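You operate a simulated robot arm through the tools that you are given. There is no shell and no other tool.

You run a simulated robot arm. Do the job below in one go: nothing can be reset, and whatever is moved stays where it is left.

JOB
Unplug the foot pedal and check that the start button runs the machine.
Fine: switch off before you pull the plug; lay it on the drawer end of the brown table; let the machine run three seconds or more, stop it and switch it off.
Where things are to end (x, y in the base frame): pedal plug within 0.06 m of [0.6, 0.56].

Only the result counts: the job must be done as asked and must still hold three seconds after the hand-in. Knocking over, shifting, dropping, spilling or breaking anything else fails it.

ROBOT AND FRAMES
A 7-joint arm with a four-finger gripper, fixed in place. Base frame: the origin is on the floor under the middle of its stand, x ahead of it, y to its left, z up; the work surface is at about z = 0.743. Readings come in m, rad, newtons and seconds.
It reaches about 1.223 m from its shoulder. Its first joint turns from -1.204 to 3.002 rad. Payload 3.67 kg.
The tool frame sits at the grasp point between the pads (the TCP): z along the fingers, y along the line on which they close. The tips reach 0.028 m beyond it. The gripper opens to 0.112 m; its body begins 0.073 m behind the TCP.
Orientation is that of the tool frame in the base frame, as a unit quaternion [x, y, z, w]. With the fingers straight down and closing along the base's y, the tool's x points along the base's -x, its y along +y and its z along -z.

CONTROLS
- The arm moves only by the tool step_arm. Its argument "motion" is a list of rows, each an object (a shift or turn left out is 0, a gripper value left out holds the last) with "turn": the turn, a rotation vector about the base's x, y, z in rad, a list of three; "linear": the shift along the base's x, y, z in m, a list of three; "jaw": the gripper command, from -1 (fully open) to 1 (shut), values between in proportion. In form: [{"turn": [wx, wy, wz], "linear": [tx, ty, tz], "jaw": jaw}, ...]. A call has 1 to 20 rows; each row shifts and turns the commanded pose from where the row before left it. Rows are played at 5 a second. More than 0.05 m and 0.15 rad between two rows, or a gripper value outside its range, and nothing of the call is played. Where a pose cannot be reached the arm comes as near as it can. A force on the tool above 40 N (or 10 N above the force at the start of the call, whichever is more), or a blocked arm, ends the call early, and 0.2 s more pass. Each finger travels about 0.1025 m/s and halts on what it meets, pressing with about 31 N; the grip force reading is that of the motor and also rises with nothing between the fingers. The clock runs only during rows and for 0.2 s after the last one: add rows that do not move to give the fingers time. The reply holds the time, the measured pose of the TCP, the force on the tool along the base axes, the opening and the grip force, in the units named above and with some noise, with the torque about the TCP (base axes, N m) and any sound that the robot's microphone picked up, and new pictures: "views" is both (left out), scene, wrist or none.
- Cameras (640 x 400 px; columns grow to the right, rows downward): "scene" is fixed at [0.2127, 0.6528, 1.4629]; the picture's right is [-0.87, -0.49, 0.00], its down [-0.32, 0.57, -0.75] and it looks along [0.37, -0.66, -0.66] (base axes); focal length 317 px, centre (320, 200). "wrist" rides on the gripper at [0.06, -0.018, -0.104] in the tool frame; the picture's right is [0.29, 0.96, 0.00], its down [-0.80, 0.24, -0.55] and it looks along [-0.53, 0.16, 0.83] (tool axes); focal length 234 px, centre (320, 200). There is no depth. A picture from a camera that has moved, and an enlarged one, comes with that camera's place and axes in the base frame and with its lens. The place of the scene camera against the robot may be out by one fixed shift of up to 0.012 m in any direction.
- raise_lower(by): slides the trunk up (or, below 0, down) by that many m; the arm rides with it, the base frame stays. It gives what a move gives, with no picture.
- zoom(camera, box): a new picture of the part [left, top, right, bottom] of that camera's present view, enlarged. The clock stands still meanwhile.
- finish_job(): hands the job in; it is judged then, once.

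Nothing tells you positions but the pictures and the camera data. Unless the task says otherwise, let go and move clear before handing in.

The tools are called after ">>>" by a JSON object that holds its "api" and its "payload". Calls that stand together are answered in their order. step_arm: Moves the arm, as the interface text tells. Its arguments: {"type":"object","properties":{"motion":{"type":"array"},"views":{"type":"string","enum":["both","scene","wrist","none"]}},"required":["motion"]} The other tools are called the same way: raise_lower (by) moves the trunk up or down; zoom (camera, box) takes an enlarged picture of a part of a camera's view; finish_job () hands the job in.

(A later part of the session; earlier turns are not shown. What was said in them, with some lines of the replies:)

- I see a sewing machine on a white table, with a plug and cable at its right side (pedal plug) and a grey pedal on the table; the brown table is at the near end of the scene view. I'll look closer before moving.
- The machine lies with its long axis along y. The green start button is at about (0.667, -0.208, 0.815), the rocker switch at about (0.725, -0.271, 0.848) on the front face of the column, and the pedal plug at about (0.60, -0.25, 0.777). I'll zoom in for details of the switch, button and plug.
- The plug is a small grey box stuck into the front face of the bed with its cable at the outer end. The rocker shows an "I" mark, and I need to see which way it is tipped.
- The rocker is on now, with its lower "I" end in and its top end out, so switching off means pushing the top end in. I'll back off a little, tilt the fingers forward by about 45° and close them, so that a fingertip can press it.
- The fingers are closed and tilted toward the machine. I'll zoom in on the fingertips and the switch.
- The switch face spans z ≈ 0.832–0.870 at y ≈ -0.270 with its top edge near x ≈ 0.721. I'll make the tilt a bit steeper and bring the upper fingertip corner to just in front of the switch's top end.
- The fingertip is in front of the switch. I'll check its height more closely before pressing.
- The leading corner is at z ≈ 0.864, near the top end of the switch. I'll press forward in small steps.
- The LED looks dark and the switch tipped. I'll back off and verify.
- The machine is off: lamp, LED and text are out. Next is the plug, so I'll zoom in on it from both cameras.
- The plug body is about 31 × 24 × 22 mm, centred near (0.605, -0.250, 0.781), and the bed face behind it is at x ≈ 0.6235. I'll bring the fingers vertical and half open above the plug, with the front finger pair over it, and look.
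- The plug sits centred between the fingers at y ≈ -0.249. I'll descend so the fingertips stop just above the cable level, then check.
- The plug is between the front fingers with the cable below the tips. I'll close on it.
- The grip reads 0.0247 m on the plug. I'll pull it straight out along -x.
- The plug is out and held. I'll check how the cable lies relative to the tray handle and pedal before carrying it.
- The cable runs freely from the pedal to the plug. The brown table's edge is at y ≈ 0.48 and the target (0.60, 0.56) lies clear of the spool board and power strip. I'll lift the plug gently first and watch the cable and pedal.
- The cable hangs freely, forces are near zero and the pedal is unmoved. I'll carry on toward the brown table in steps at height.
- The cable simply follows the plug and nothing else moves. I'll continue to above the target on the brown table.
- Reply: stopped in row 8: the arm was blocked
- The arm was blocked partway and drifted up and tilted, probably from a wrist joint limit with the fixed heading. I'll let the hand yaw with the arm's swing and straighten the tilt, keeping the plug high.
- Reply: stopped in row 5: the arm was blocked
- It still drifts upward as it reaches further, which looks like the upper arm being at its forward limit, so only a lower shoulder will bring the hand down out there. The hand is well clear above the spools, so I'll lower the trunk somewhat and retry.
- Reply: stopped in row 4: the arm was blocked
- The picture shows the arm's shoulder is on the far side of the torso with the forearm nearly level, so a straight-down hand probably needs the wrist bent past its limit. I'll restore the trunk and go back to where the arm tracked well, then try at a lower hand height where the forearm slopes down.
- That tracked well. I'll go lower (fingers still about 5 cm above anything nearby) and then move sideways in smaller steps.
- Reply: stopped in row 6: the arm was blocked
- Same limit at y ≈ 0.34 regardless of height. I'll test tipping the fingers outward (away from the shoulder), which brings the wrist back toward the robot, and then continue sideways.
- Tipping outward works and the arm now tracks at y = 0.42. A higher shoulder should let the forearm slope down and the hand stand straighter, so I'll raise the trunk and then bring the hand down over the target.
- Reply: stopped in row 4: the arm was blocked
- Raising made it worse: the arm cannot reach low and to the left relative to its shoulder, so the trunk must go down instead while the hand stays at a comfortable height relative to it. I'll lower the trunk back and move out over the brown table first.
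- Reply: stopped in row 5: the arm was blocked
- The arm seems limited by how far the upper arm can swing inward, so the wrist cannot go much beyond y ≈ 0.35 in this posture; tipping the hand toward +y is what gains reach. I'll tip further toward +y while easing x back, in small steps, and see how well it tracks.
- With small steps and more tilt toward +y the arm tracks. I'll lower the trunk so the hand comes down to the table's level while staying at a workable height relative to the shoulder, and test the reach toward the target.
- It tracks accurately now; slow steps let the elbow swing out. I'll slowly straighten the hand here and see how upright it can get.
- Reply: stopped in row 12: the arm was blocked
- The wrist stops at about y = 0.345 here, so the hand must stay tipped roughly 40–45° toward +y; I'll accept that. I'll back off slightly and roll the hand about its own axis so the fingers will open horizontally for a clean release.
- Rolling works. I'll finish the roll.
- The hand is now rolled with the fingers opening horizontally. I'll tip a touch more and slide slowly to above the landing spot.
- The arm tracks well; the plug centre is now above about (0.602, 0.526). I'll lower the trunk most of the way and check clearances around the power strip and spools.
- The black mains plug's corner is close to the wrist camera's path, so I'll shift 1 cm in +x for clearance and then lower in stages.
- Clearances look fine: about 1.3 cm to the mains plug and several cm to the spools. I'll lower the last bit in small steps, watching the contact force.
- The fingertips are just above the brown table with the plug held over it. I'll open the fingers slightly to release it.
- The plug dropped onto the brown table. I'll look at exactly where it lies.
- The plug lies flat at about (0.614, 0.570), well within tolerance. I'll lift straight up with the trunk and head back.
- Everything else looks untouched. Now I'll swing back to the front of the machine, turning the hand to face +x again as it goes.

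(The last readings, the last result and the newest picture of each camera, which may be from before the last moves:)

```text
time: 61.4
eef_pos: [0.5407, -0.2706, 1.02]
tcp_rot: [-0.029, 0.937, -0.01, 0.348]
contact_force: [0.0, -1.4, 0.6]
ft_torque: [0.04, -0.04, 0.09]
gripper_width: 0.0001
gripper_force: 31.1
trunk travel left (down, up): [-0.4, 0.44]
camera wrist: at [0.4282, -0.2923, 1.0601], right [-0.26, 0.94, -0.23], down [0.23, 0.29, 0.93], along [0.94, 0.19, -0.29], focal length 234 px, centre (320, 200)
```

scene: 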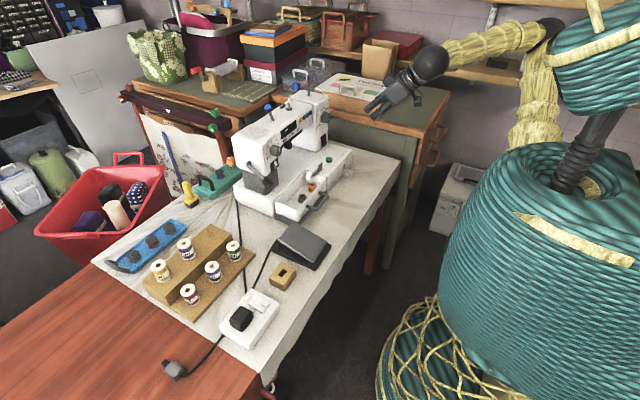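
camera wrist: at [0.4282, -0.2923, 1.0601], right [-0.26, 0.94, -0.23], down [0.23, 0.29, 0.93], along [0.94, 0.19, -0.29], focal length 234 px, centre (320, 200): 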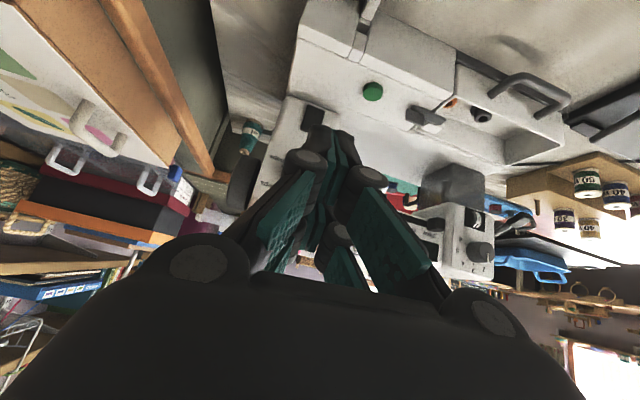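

The hand is back in front of the machine, empty and closed. To press the lower ("I") end without touching the bed I'll roll the hand 90° so the closed fingertips are thin vertically.

>>> {"api": "step_arm", "payload": {"motion": [{"turn": [0, 0, -0.05]}, {"turn": [0.068, 0, -0.079]}, {"turn": [0.068, 0, -0.079]}, {"turn": [0.068, 0, -0.079]}, {"turn": [0.068, 0, -0.079]}, {"turn": [0.068, 0, -0.079]}, {"turn": [0.068, 0, -0.079]}, {"turn": [0.068, 0, -0.079]}, {"turn": [0.068, 0, -0.079]}, {"turn": [0.068, 0, -0.079]}, {"turn": [0.068, 0, -0.079]}, {"turn": [0.068, 0, -0.079]}, {"turn": [0.068, 0, -0.079]}, {"turn": [0.068, 0, -0.079]}, {"turn": [0.068, 0, -0.079]}, {"turn": [0.065, 0, -0.076]}, {}], "views": "both"}}

>>> {"api": "zoom", "payload": {"camera": "scene", "box": [300, 60, 460, 160]}}

```text
time: 65.0
eef_pos: [0.54, -0.2707, 1.0224]
tcp_rot: [0.656, 0.678, 0.231, 0.239]
contact_force: [0.6, -0.3, 0.0]
ft_torque: [0.04, 0.0, -0.02]
gripper_width: 0.0
gripper_force: 31.1
trunk travel left (down, up): [-0.4, 0.44]
camera wrist: at [0.4586, -0.2103, 1.0895], right [0.74, 0.32, 0.59], down [-0.14, -0.79, 0.6], along [0.66, -0.52, -0.54], focal length 234 px, centre (320, 200)
```

scene: 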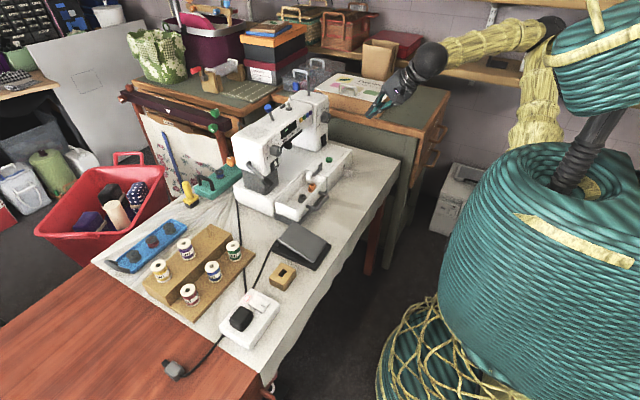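
wrist: 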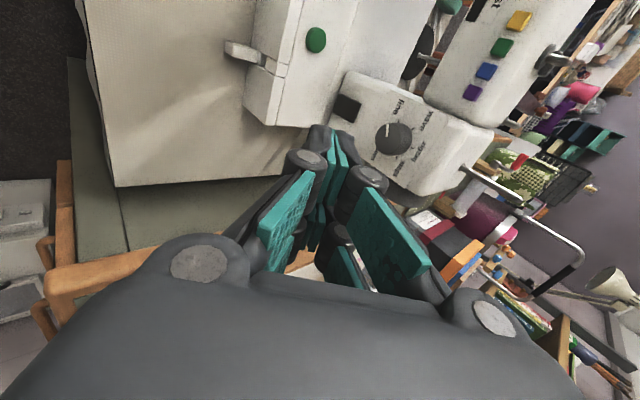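

```text
4.00 times, centred on (380, 110) of scene
camera zoom: at [0.2127, 0.6528, 1.4629], right [-0.87, -0.49, 0.0], down [-0.32, 0.57, -0.75], along [0.37, -0.66, -0.66], focal length 1267 px, centre (80, 560)
```

zoom: 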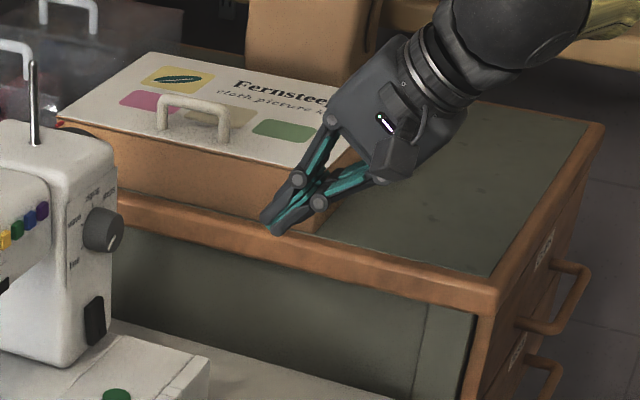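

The hand is rolled. I'll zoom on the switch in its "off" position to see how the lower end sits.

>>> {"api": "zoom", "payload": {"camera": "wrist", "box": [310, 75, 390, 125]}}

>>> {"api": "zoom", "payload": {"camera": "scene", "box": [300, 120, 348, 150]}}

>>> {"api": "zoom", "payload": {"camera": "wrist", "box": [280, 10, 360, 60]}}

```text
8.00 times, centred on (350, 100) of wrist
camera zoom: at [0.4586, -0.2103, 1.0895], right [0.74, 0.32, 0.59], down [-0.14, -0.79, 0.6], along [0.66, -0.52, -0.54], focal length 1873 px, centre (80, 1000)
```

zoom: 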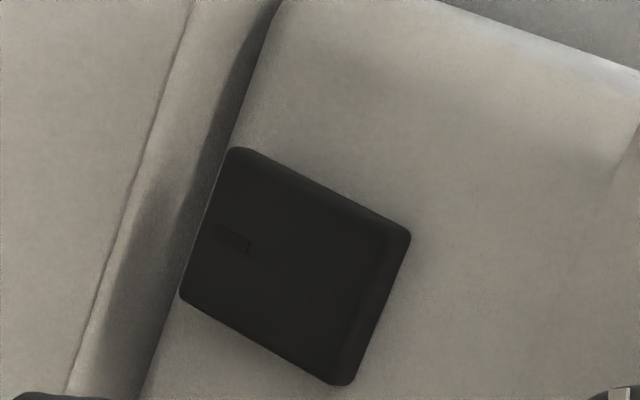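

```text
13.33 times, centred on (324, 135) of scene
camera zoom: at [0.2127, 0.6528, 1.4629], right [-0.87, -0.49, 0.0], down [-0.32, 0.57, -0.75], along [0.37, -0.66, -0.66], focal length 4224 px, centre (267, 1067)
```

zoom: 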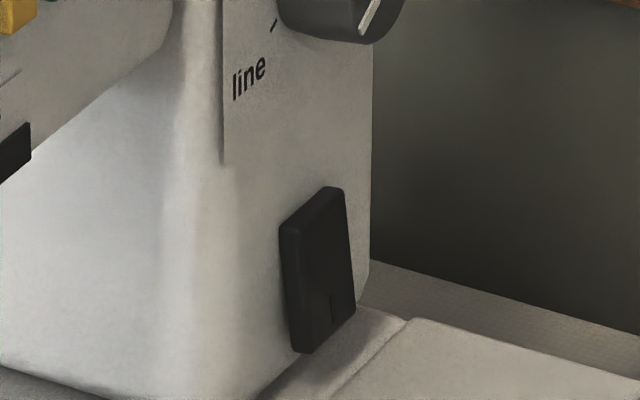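

```text
8.00 times, centred on (320, 35) of wrist
camera zoom: at [0.4586, -0.2103, 1.0895], right [0.74, 0.32, 0.59], down [-0.14, -0.79, 0.6], along [0.66, -0.52, -0.54], focal length 1873 px, centre (320, 1520)
```

zoom: 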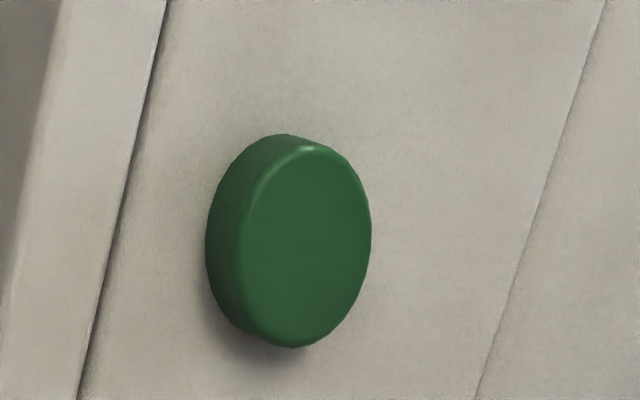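

The "I" end now stands out at about (0.72, -0.270, 0.833–0.842). I'll bring one fingertip pair in line with it, a little in front.

>>> {"api": "step_arm", "payload": {"motion": [{"linear": [0.03, 0.008, -0.03]}, {"linear": [0.03, 0.008, -0.035]}, {"linear": [0.03, 0, -0.04]}, {"linear": [0.025, 0, -0.035]}, {"linear": [0.01, 0, -0.022]}, {"linear": [0, 0, -0.0045]}, {}], "views": "both"}}

>>> {"api": "zoom", "payload": {"camera": "scene", "box": [300, 120, 364, 160]}}

>>> {"api": "zoom", "payload": {"camera": "wrist", "box": [260, 80, 420, 180]}}

```text
time: 66.6
eef_pos: [0.6644, -0.2515, 0.8542]
tcp_rot: [0.655, 0.679, 0.231, 0.239]
contact_force: [0.0, 0.4, -0.4]
ft_torque: [-0.01, 0.0, 0.0]
gripper_width: 0.0001
gripper_force: 30.5
trunk travel left (down, up): [-0.4, 0.44]
camera wrist: at [0.583, -0.1934, 0.9229], right [0.74, 0.32, 0.59], down [-0.14, -0.79, 0.6], along [0.66, -0.52, -0.54], focal length 234 px, centre (320, 200)
```

scene: 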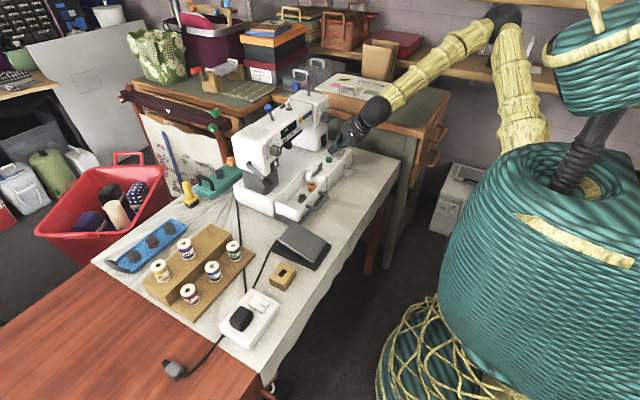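
wrist: 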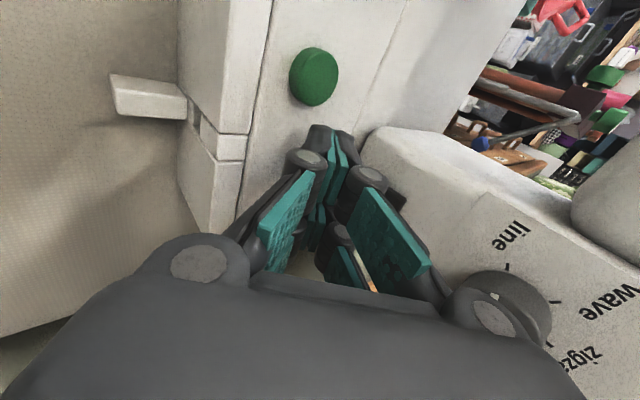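

```text
10.00 times, centred on (332, 140) of scene
camera zoom: at [0.2127, 0.6528, 1.4629], right [-0.87, -0.49, 0.0], down [-0.32, 0.57, -0.75], along [0.37, -0.66, -0.66], focal length 3168 px, centre (200, 800)
```

zoom: 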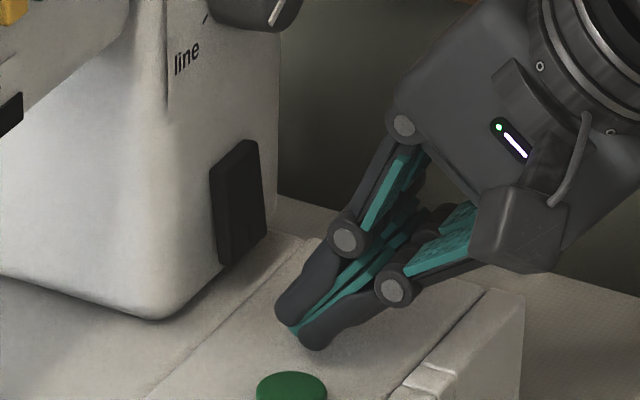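

```text
4.00 times, centred on (340, 130) of wrist
camera zoom: at [0.583, -0.1934, 0.9229], right [0.74, 0.32, 0.59], down [-0.14, -0.79, 0.6], along [0.66, -0.52, -0.54], focal length 937 px, centre (240, 480)
```

zoom: 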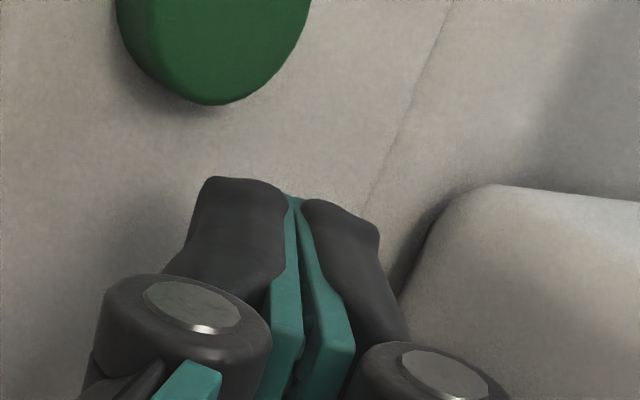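

The fingertips are level with the lower end and clear of the bed. I'll press forward in small steps.

>>> {"api": "step_arm", "payload": {"motion": [{"linear": [0.01, -0.003, 0]}, {"linear": [0.008, 0, 0]}, {"linear": [0.004, 0, 0]}, {"linear": [0.003, 0, 0]}, {"linear": [0.003, 0, 0]}, {"linear": [0.003, 0, 0]}], "views": "scene"}}

>>> {"api": "zoom", "payload": {"camera": "scene", "box": [260, 100, 356, 160]}}

```text
time: 68.0
eef_pos: [0.6957, -0.2566, 0.8574]
tcp_rot: [0.655, 0.678, 0.232, 0.238]
contact_force: [-1.1, 0.3, 0.3]
ft_torque: [0.02, 0.02, -0.01]
gripper_width: 0.0
gripper_force: 31.0
trunk travel left (down, up): [-0.4, 0.44]
```

scene: 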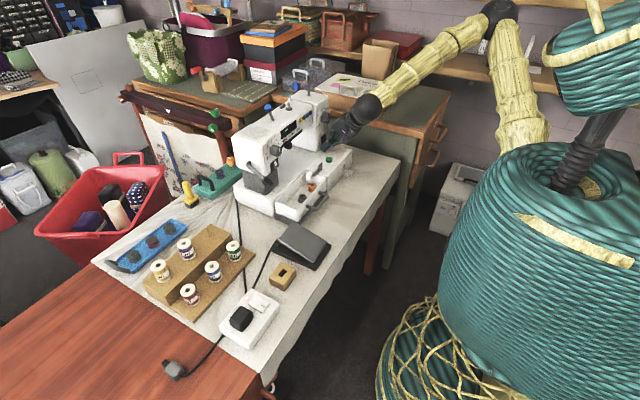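

```text
6.67 times, centred on (308, 130) of scene
camera zoom: at [0.2127, 0.6528, 1.4629], right [-0.87, -0.49, 0.0], down [-0.32, 0.57, -0.75], along [0.37, -0.66, -0.66], focal length 2112 px, centre (400, 667)
```

zoom: 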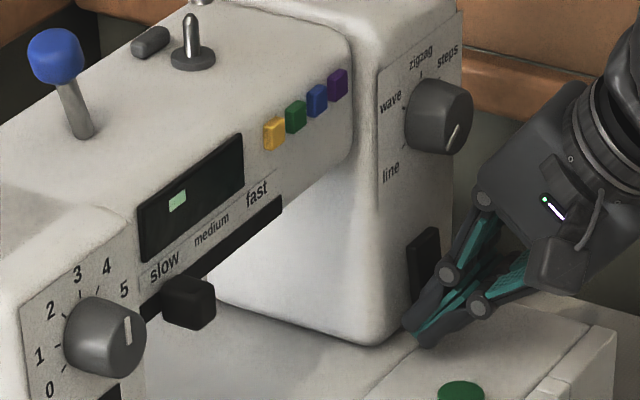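

Not toggled yet and no contact force. I'll keep pressing in small steps.

>>> {"api": "step_arm", "payload": {"motion": [{"linear": [0.003, 0, 0]}, {"linear": [0.003, 0, 0]}, {"linear": [0.003, 0, 0]}], "views": "scene"}}

>>> {"api": "zoom", "payload": {"camera": "scene", "box": [260, 100, 356, 160]}}

```text
time: 68.8
eef_pos: [0.6998, -0.2555, 0.8553]
tcp_rot: [0.656, 0.679, 0.23, 0.236]
contact_force: [-29.2, -6.8, 8.9]
ft_torque: [-0.26, 0.09, -0.85]
gripper_width: 0.0001
gripper_force: 30.9
trunk travel left (down, up): [-0.4, 0.44]
stopped in row 3: the force on the tool passed its limit at 46 N (the readings are from after the stop); the commanded pose is now the measured one
```

scene: 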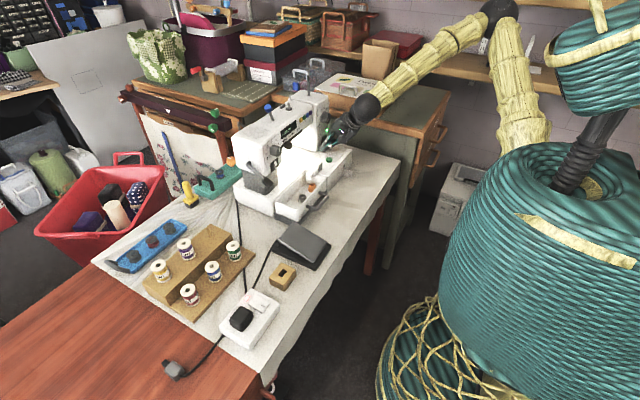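

```text
6.67 times, centred on (308, 130) of scene
camera zoom: at [0.2127, 0.6528, 1.4629], right [-0.87, -0.49, 0.0], down [-0.32, 0.57, -0.75], along [0.37, -0.66, -0.66], focal length 2112 px, centre (400, 667)
```

zoom: 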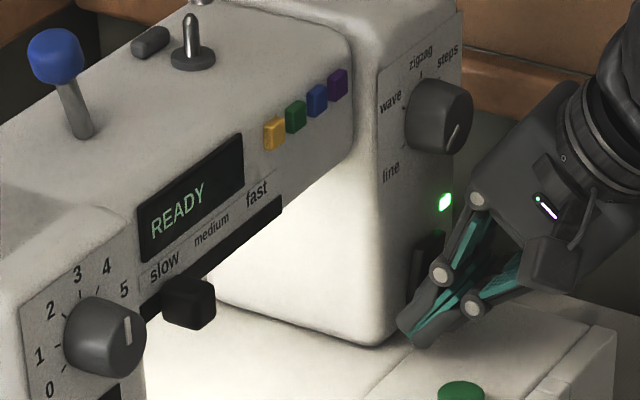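

The machine is on: LED green, display "READY". Now I'll back off and go above the green start button, rolled slightly so just one fingertip pair will touch it.

>>> {"api": "step_arm", "payload": {"motion": [{"linear": [-0.02, 0, 0.0]}, {"linear": [-0.02, 0, 0.02]}, {"linear": [0, 0.015, 0.02], "turn": [-0.075, 0, 0]}, {"linear": [0, 0.017, 0.01], "turn": [-0.075, 0, 0]}, {"linear": [0, 0, -0.015]}, {"linear": [0, 0, -0.01]}, {}], "views": "both"}}

>>> {"api": "zoom", "payload": {"camera": "scene", "box": [280, 110, 376, 170]}}

>>> {"api": "zoom", "payload": {"camera": "wrist", "box": [240, 60, 400, 160]}}

```text
time: 70.4
eef_pos: [0.6621, -0.2244, 0.8796]
tcp_rot: [0.637, 0.695, 0.178, 0.284]
contact_force: [0.4, 0.3, 0.9]
ft_torque: [-0.01, 0.02, 0.03]
gripper_width: 0.0
gripper_force: 30.9
trunk travel left (down, up): [-0.4, 0.44]
camera wrist: at [0.5811, -0.1556, 0.9376], right [0.74, 0.41, 0.54], down [-0.13, -0.69, 0.71], along [0.66, -0.6, -0.46], focal length 234 px, centre (320, 200)
```

scene: 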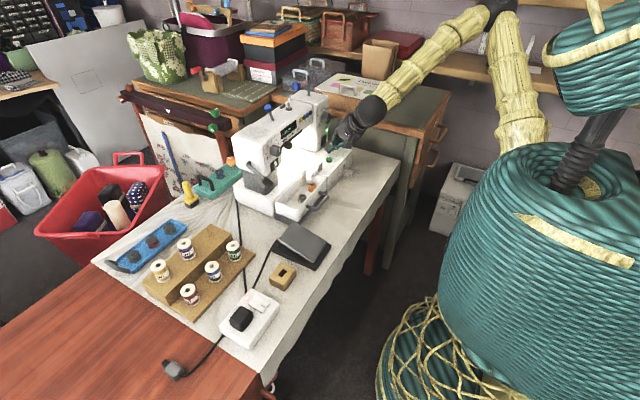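
wrist: 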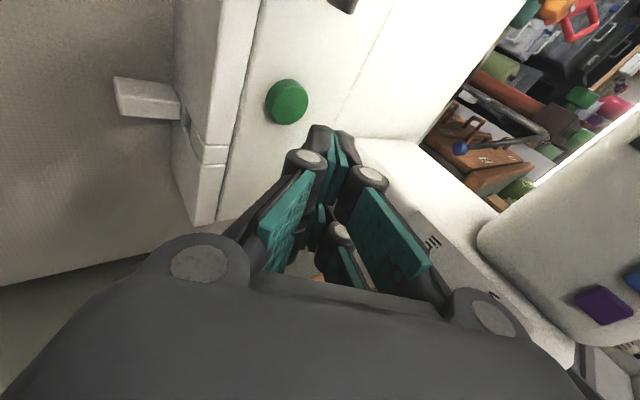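

```text
6.67 times, centred on (328, 140) of scene
camera zoom: at [0.2127, 0.6528, 1.4629], right [-0.87, -0.49, 0.0], down [-0.32, 0.57, -0.75], along [0.37, -0.66, -0.66], focal length 2112 px, centre (267, 600)
```

zoom: 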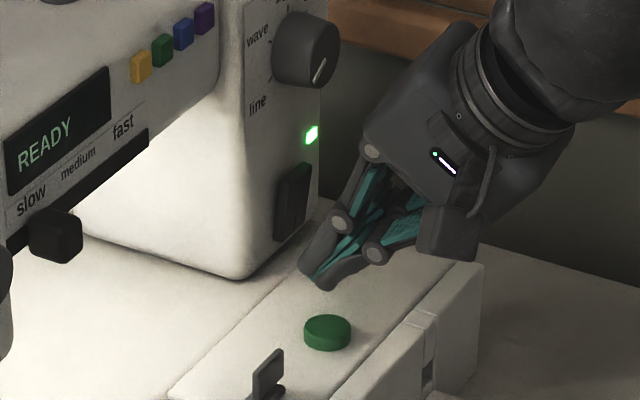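

```text
4.00 times, centred on (320, 110) of wrist
camera zoom: at [0.5811, -0.1556, 0.9376], right [0.74, 0.41, 0.54], down [-0.13, -0.69, 0.71], along [0.66, -0.6, -0.46], focal length 937 px, centre (320, 560)
```

zoom: 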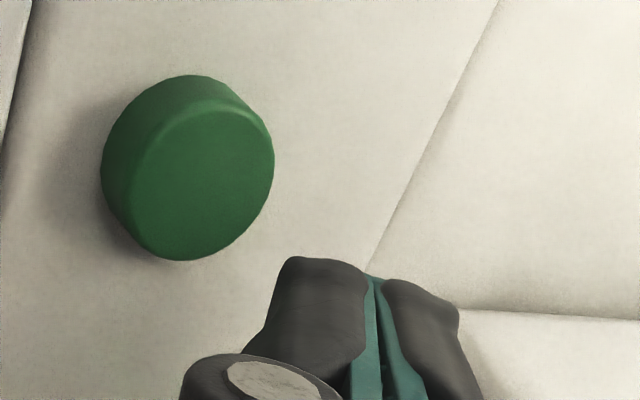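

The start button is at about (0.668, -0.208, 0.822), slightly to +y of the tip. I'll align and press down gently, then lift at once.

>>> {"api": "step_arm", "payload": {"motion": [{"linear": [-0.001, 0.006, -0.008]}, {"linear": [0, 0, -0.008]}, {"linear": [0, 0, -0.005]}, {"linear": [0, 0, -0.003]}, {"linear": [0, 0, -0.003]}, {"linear": [0, 0, -0.002]}], "views": "scene"}}

>>> {"api": "zoom", "payload": {"camera": "scene", "box": [260, 110, 356, 170]}}

```text
time: 71.8
eef_pos: [0.6612, -0.2164, 0.8511]
tcp_rot: [0.636, 0.694, 0.178, 0.285]
contact_force: [0.9, 0.0, 2.7]
ft_torque: [0.05, -0.05, -0.01]
gripper_width: 0.0
gripper_force: 31.0
trunk travel left (down, up): [-0.4, 0.44]
heard: click
```

scene: 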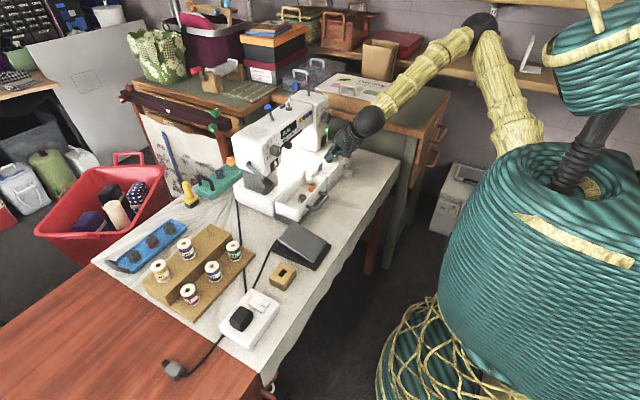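

```text
6.67 times, centred on (308, 140) of scene
camera zoom: at [0.2127, 0.6528, 1.4629], right [-0.87, -0.49, 0.0], down [-0.32, 0.57, -0.75], along [0.37, -0.66, -0.66], focal length 2112 px, centre (400, 600)
```

zoom: 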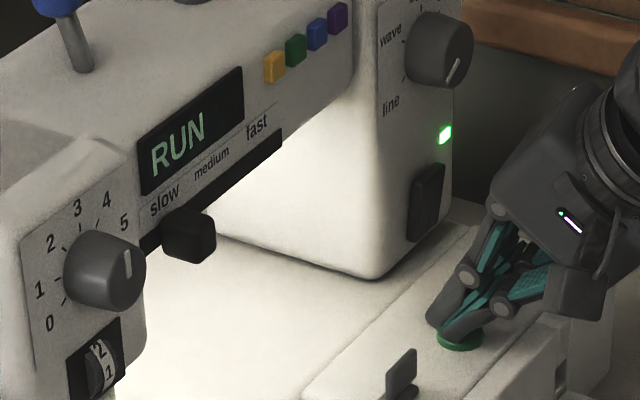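

The display shows "RUN" and a click was heard. I'll lift off the button and let it run for over four seconds.

>>> {"api": "step_arm", "payload": {"motion": [{"linear": [0, 0, 0.006]}, {"linear": [0, 0, 0.008]}, {}, {}, {}, {}, {}, {}, {}, {}], "views": "scene"}}

>>> {"api": "zoom", "payload": {"camera": "scene", "box": [260, 110, 356, 170]}}

>>> {"api": "step_arm", "payload": {"motion": [{}, {}, {}, {}, {}, {}, {}, {}, {}, {}, {}, {}], "views": "scene"}}

>>> {"api": "zoom", "payload": {"camera": "scene", "box": [260, 110, 356, 170]}}

```text
time: 74.0
eef_pos: [0.6594, -0.2183, 0.8645]
tcp_rot: [0.636, 0.695, 0.178, 0.284]
contact_force: [0.0, -0.6, 0.2]
ft_torque: [0.02, 0.02, 0.0]
gripper_width: 0.0
gripper_force: 30.5
trunk travel left (down, up): [-0.4, 0.44]
```

scene: 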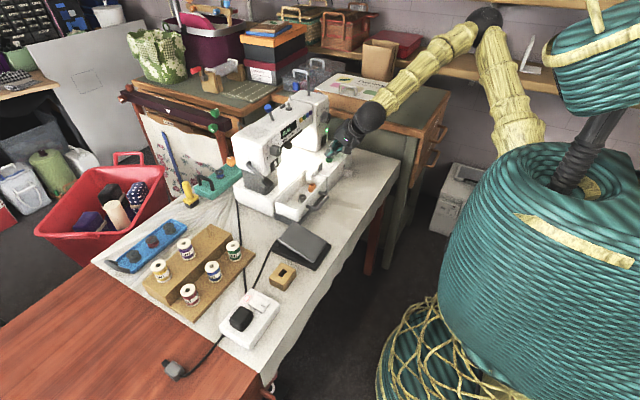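

```text
6.67 times, centred on (308, 140) of scene
camera zoom: at [0.2127, 0.6528, 1.4629], right [-0.87, -0.49, 0.0], down [-0.32, 0.57, -0.75], along [0.37, -0.66, -0.66], focal length 2112 px, centre (400, 600)
```

zoom: 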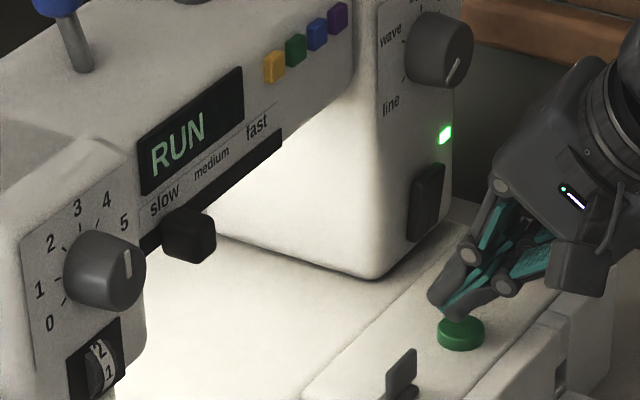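

```text
time: 76.6
eef_pos: [0.6604, -0.2164, 0.8643]
tcp_rot: [0.635, 0.695, 0.179, 0.285]
contact_force: [0.1, 1.0, 0.4]
ft_torque: [0.0, 0.0, 0.01]
gripper_width: 0.0001
gripper_force: 31.1
trunk travel left (down, up): [-0.4, 0.44]
```

scene: 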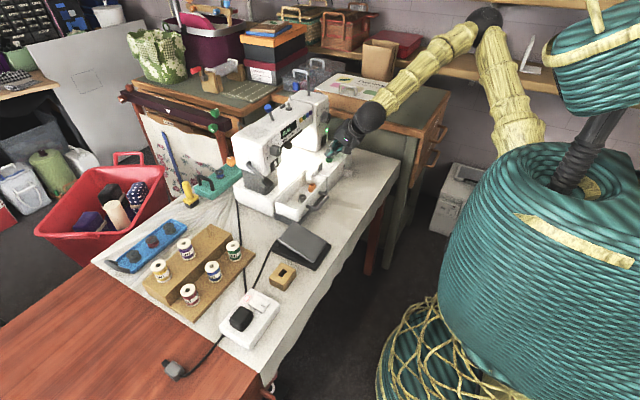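

```text
6.67 times, centred on (308, 140) of scene
camera zoom: at [0.2127, 0.6528, 1.4629], right [-0.87, -0.49, 0.0], down [-0.32, 0.57, -0.75], along [0.37, -0.66, -0.66], focal length 2112 px, centre (400, 600)
```

zoom: 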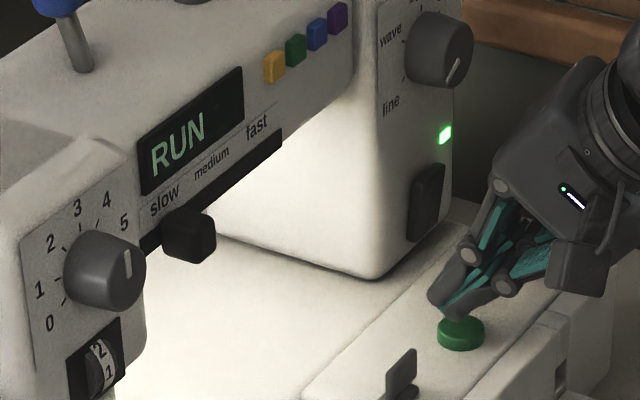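

It has run for about five seconds. I'll press the button again to stop it.

>>> {"api": "step_arm", "payload": {"motion": [{"linear": [0, 0, -0.006]}, {"linear": [0, 0, -0.004]}, {"linear": [0, 0, -0.003]}, {"linear": [0, 0, -0.001]}], "views": "scene"}}

>>> {"api": "zoom", "payload": {"camera": "scene", "box": [260, 110, 356, 170]}}

```text
time: 77.6
eef_pos: [0.6607, -0.2176, 0.852]
tcp_rot: [0.636, 0.694, 0.179, 0.285]
contact_force: [-0.8, 1.3, 3.0]
ft_torque: [0.07, -0.08, -0.01]
gripper_width: 0.0
gripper_force: 30.8
trunk travel left (down, up): [-0.4, 0.44]
heard: click
```

scene: 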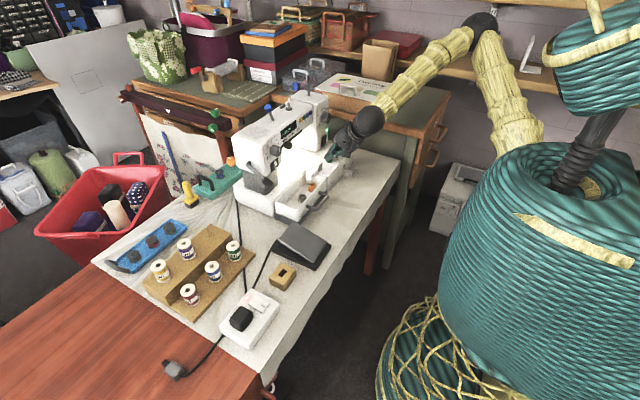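

```text
6.67 times, centred on (308, 140) of scene
camera zoom: at [0.2127, 0.6528, 1.4629], right [-0.87, -0.49, 0.0], down [-0.32, 0.57, -0.75], along [0.37, -0.66, -0.66], focal length 2112 px, centre (400, 600)
```

zoom: 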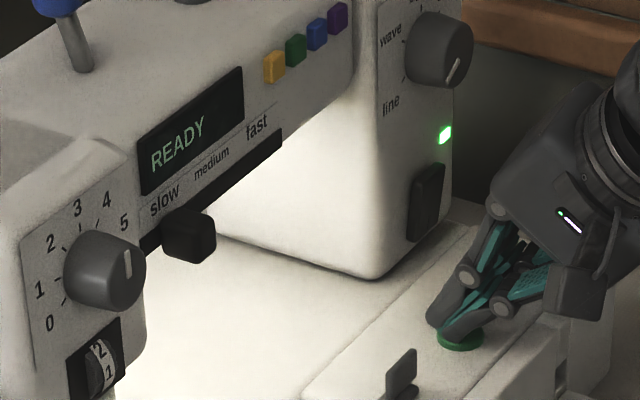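

Stopped, display back to "READY". To switch off I'll retreat, roll the hand back to the orientation that worked for the top end of the switch, and press it there.

>>> {"api": "step_arm", "payload": {"motion": [{"linear": [0, 0, 0.02]}, {"linear": [-0.01, 0, 0.03], "turn": [0.075, 0, 0]}, {"linear": [-0.035, -0.015, 0.025], "turn": [0.075, 0, 0]}, {"linear": [-0.035, -0.02, 0.02]}, {"linear": [-0.03, -0.017, 0.015]}, {"turn": [-0.065, 0, 0.08]}, {"turn": [-0.065, 0, 0.08]}, {"turn": [-0.065, 0, 0.08]}, {"turn": [-0.065, 0, 0.08]}, {"turn": [-0.065, 0, 0.08]}, {"turn": [-0.065, 0, 0.08]}, {"turn": [-0.065, 0, 0.08]}, {"turn": [-0.065, 0, 0.08]}, {"turn": [-0.065, 0, 0.08]}, {"turn": [-0.065, 0, 0.08]}, {"turn": [-0.065, 0, 0.08]}, {"turn": [-0.065, 0, 0.08]}, {"turn": [-0.065, 0, 0.08]}, {"turn": [-0.065, 0, 0.08]}, {"turn": [-0.065, 0, 0.08]}], "views": "both"}}

>>> {"api": "zoom", "payload": {"camera": "scene", "box": [260, 110, 356, 170]}}

```text
time: 81.8
eef_pos: [0.5508, -0.2692, 0.9596]
tcp_rot: [-0.003, 0.943, -0.006, 0.334]
contact_force: [-0.1, 0.2, 0.5]
ft_torque: [-0.02, -0.03, 0.0]
gripper_width: 0.0002
gripper_force: 31.2
trunk travel left (down, up): [-0.4, 0.44]
camera wrist: at [0.4388, -0.2866, 1.0024], right [-0.23, 0.95, -0.19], down [0.27, 0.25, 0.93], along [0.94, 0.16, -0.32], focal length 234 px, centre (320, 200)
```

scene: 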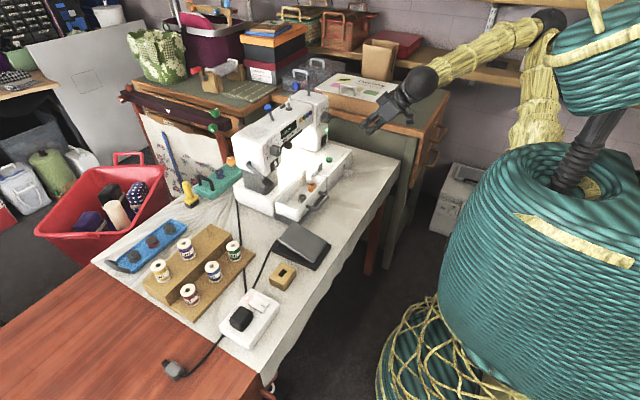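
wrist: 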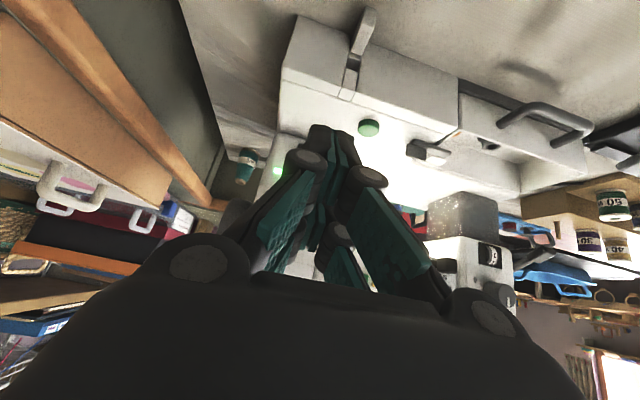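

```text
6.67 times, centred on (308, 140) of scene
camera zoom: at [0.2127, 0.6528, 1.4629], right [-0.87, -0.49, 0.0], down [-0.32, 0.57, -0.75], along [0.37, -0.66, -0.66], focal length 2112 px, centre (400, 600)
```

zoom: 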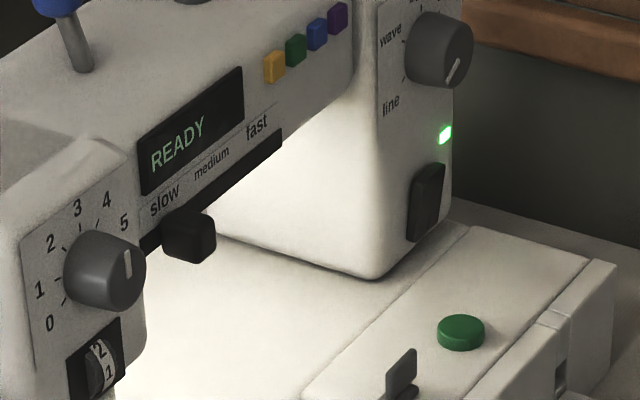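

The hand is back in the first orientation. I'll approach the top end of the switch exactly as before and press it.

>>> {"api": "step_arm", "payload": {"motion": [{"linear": [0.025, 0, -0.025]}, {"linear": [0.025, 0, -0.025]}, {"linear": [0.025, 0, -0.02]}, {"linear": [0.02, -0.001, -0.015]}, {"linear": [0.008, 0, -0.005]}, {}, {"linear": [0.008, 0, 0]}, {"linear": [0.008, 0, 0]}, {"linear": [0.006, 0, 0]}, {"linear": [0.003, 0, 0]}, {"linear": [0.003, 0, 0]}, {"linear": [0.002, 0, 0]}], "views": "scene"}}

>>> {"api": "zoom", "payload": {"camera": "scene", "box": [260, 110, 356, 170]}}

```text
time: 84.4
eef_pos: [0.6845, -0.2704, 0.8699]
tcp_rot: [-0.002, 0.943, -0.007, 0.333]
contact_force: [-0.2, 0.6, -0.8]
ft_torque: [0.01, 0.04, 0.03]
gripper_width: 0.0
gripper_force: 35.7
trunk travel left (down, up): [-0.4, 0.44]
```

scene: 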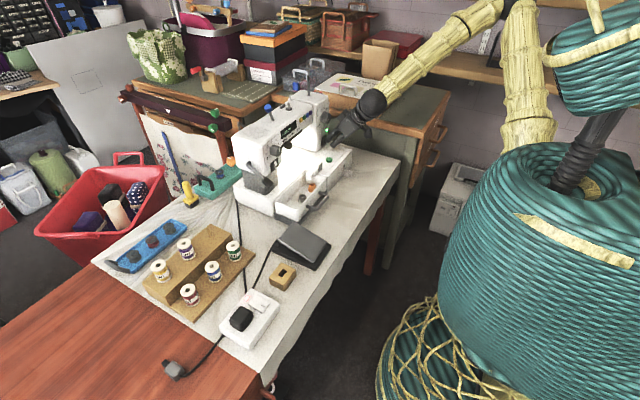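

```text
6.67 times, centred on (308, 140) of scene
camera zoom: at [0.2127, 0.6528, 1.4629], right [-0.87, -0.49, 0.0], down [-0.32, 0.57, -0.75], along [0.37, -0.66, -0.66], focal length 2112 px, centre (400, 600)
```

zoom: 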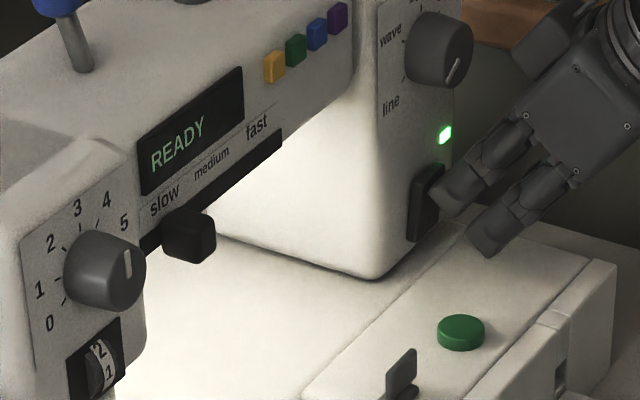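

Almost touching, not toggled yet. I'll press a few millimetres more.

>>> {"api": "step_arm", "payload": {"motion": [{"linear": [0.002, 0, 0]}, {"linear": [0.002, 0, 0]}, {"linear": [0.002, 0, 0]}], "views": "scene"}}

>>> {"api": "zoom", "payload": {"camera": "scene", "box": [260, 110, 356, 170]}}

```text
time: 85.2
eef_pos: [0.6877, -0.2703, 0.87]
tcp_rot: [-0.002, 0.943, -0.006, 0.333]
contact_force: [-31.2, -6.0, -0.3]
ft_torque: [0.0, 0.12, -0.19]
gripper_width: 0.0061
gripper_force: 35.4
trunk travel left (down, up): [-0.4, 0.44]
```

scene: 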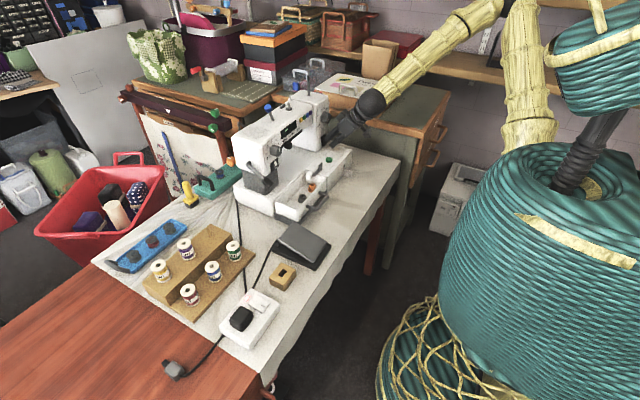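

```text
6.67 times, centred on (308, 140) of scene
camera zoom: at [0.2127, 0.6528, 1.4629], right [-0.87, -0.49, 0.0], down [-0.32, 0.57, -0.75], along [0.37, -0.66, -0.66], focal length 2112 px, centre (400, 600)
```

zoom: 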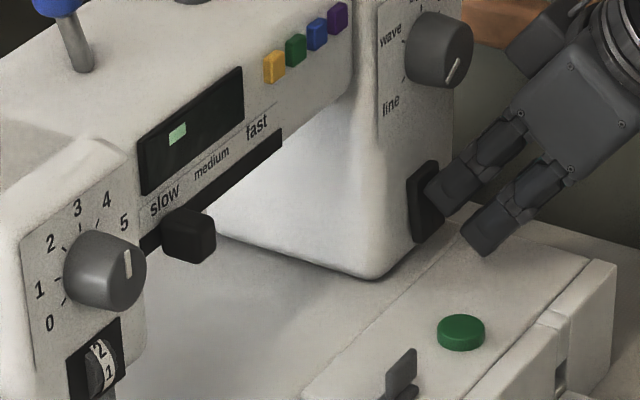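

The machine is off: LED and display are dark. I'll retreat clear and check the whole scene.

>>> {"api": "step_arm", "payload": {"motion": [{"linear": [-0.01, 0, 0]}, {"linear": [-0.03, 0, 0.01]}, {"linear": [-0.04, 0, 0.03]}, {"linear": [-0.04, 0, 0.04]}, {"linear": [-0.03, 0, 0.04]}, {"linear": [0, 0, 0.03]}, {}], "views": "both"}}

>>> {"api": "zoom", "payload": {"camera": "scene", "box": [220, 80, 380, 180]}}

>>> {"api": "zoom", "payload": {"camera": "scene", "box": [0, 200, 320, 400]}}

>>> {"api": "zoom", "payload": {"camera": "scene", "box": [130, 330, 226, 390]}}

>>> {"api": "zoom", "payload": {"camera": "scene", "box": [210, 150, 370, 250]}}

```text
refused: row 4 steps farther than a row can; nothing moved
```

```text
4.00 times, centred on (300, 130) of scene
camera zoom: at [0.2127, 0.6528, 1.4629], right [-0.87, -0.49, 0.0], down [-0.32, 0.57, -0.75], along [0.37, -0.66, -0.66], focal length 1267 px, centre (400, 480)
```

zoom: 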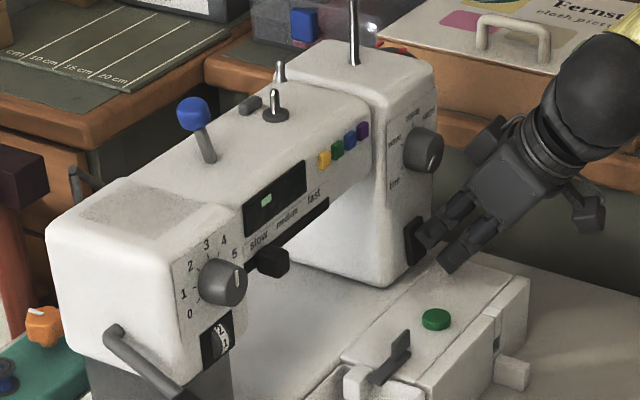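

```text
2.00 times, centred on (160, 300) of scene
camera zoom: at [0.2127, 0.6528, 1.4629], right [-0.87, -0.49, 0.0], down [-0.32, 0.57, -0.75], along [0.37, -0.66, -0.66], focal length 634 px, centre (640, 0)
```

zoom: 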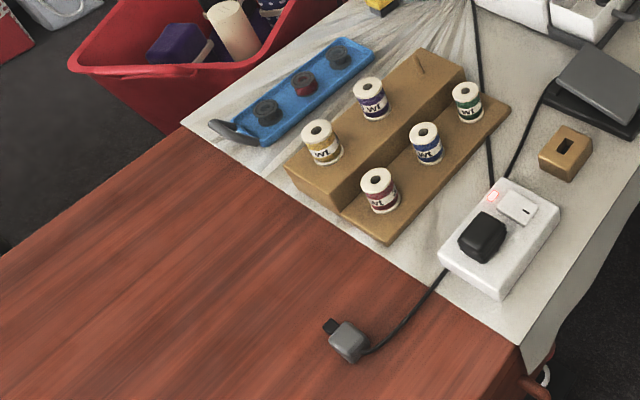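

```text
6.67 times, centred on (178, 360) of scene
camera zoom: at [0.2127, 0.6528, 1.4629], right [-0.87, -0.49, 0.0], down [-0.32, 0.57, -0.75], along [0.37, -0.66, -0.66], focal length 2112 px, centre (1267, -867)
```

zoom: 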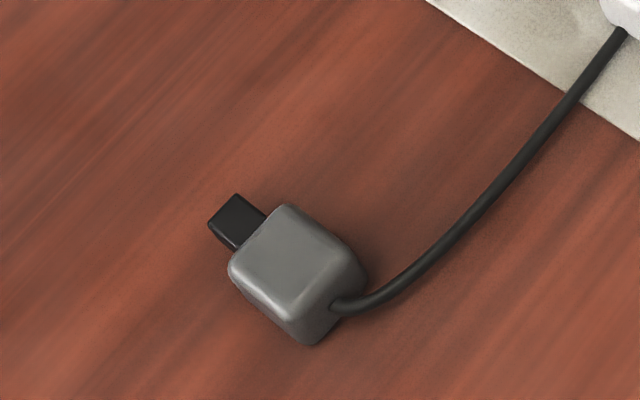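

```text
4.00 times, centred on (290, 200) of scene
camera zoom: at [0.2127, 0.6528, 1.4629], right [-0.87, -0.49, 0.0], down [-0.32, 0.57, -0.75], along [0.37, -0.66, -0.66], focal length 1267 px, centre (440, 200)
```

zoom: 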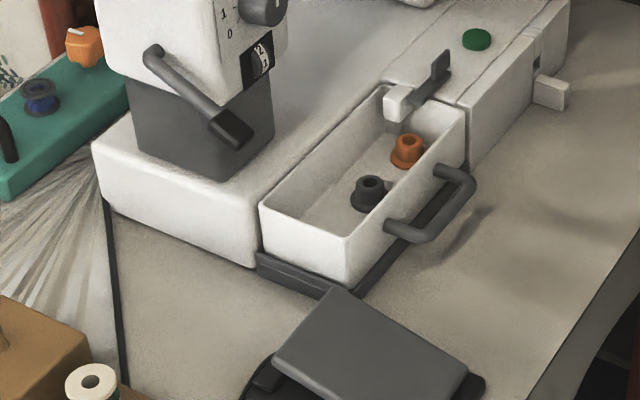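

Everything sits where it was, and the plug rests flat on the brown table. I'll retreat with smaller steps.

>>> {"api": "step_arm", "payload": {"motion": [{"linear": [-0.01, 0, 0]}, {"linear": [-0.03, 0, 0.01]}, {"linear": [-0.035, 0, 0.025]}, {"linear": [-0.035, 0, 0.03]}, {"linear": [-0.03, 0, 0.03]}, {"linear": [0, 0, 0.03]}, {}, {}], "views": "both"}}

>>> {"api": "zoom", "payload": {"camera": "scene", "box": [220, 80, 380, 180]}}

```text
time: 87.0
eef_pos: [0.5489, -0.2699, 0.9966]
tcp_rot: [-0.003, 0.943, -0.005, 0.333]
contact_force: [-0.1, 0.3, 0.6]
ft_torque: [0.0, 0.0, -0.01]
gripper_width: 0.0
gripper_force: 36.0
trunk travel left (down, up): [-0.4, 0.44]
camera wrist: at [0.4366, -0.2878, 1.0389], right [-0.22, 0.96, -0.19], down [0.27, 0.25, 0.93], along [0.94, 0.16, -0.32], focal length 234 px, centre (320, 200)
```

scene: 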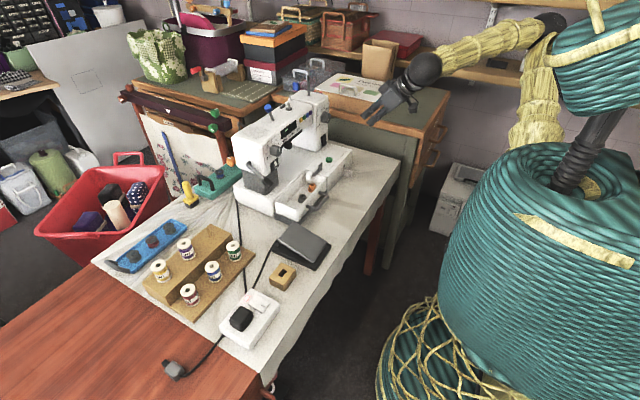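
wrist: 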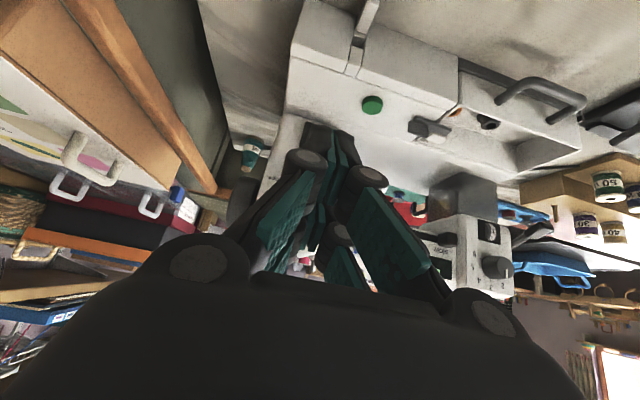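

```text
4.00 times, centred on (300, 130) of scene
camera zoom: at [0.2127, 0.6528, 1.4629], right [-0.87, -0.49, 0.0], down [-0.32, 0.57, -0.75], along [0.37, -0.66, -0.66], focal length 1267 px, centre (400, 480)
```

zoom: 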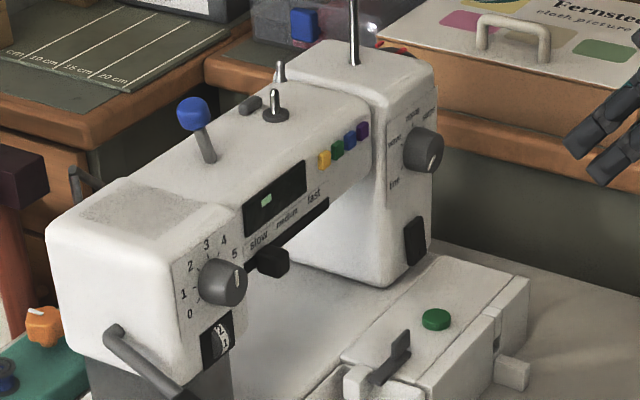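

The machine is off with nothing displaced, the pedal plug lies at about (0.61, 0.57) on the drawer end of the brown table, and the start button ran the machine for about five seconds. The arm is clear, so I'm handing in.

>>> {"api": "finish_job", "payload": {}}

```text
The job is handed in.
```

The pedal is unplugged, and the start button does run the machine: the display went to "RUN" and it ran for about five seconds. I then stopped it with the same button and switched it off.

- **Plug:** I switched the machine off before pulling the plug. It lies flat on the drawer end of the brown table at about (0.61, 0.57), which is within the 0.06 m you asked for. The arm could not reach there with the hand upright, so I let the plug go from about 2 cm up and it dropped onto the table.
- **Force:** Two presses on the power switch were firm. Switching on peaked at 46 N, and the final switch-off read about 31 N.
- **Everything else:** In the last pictures, the machine and the other items on the tables look where they were at the start. The arm was clear of everything when I handed the job in.
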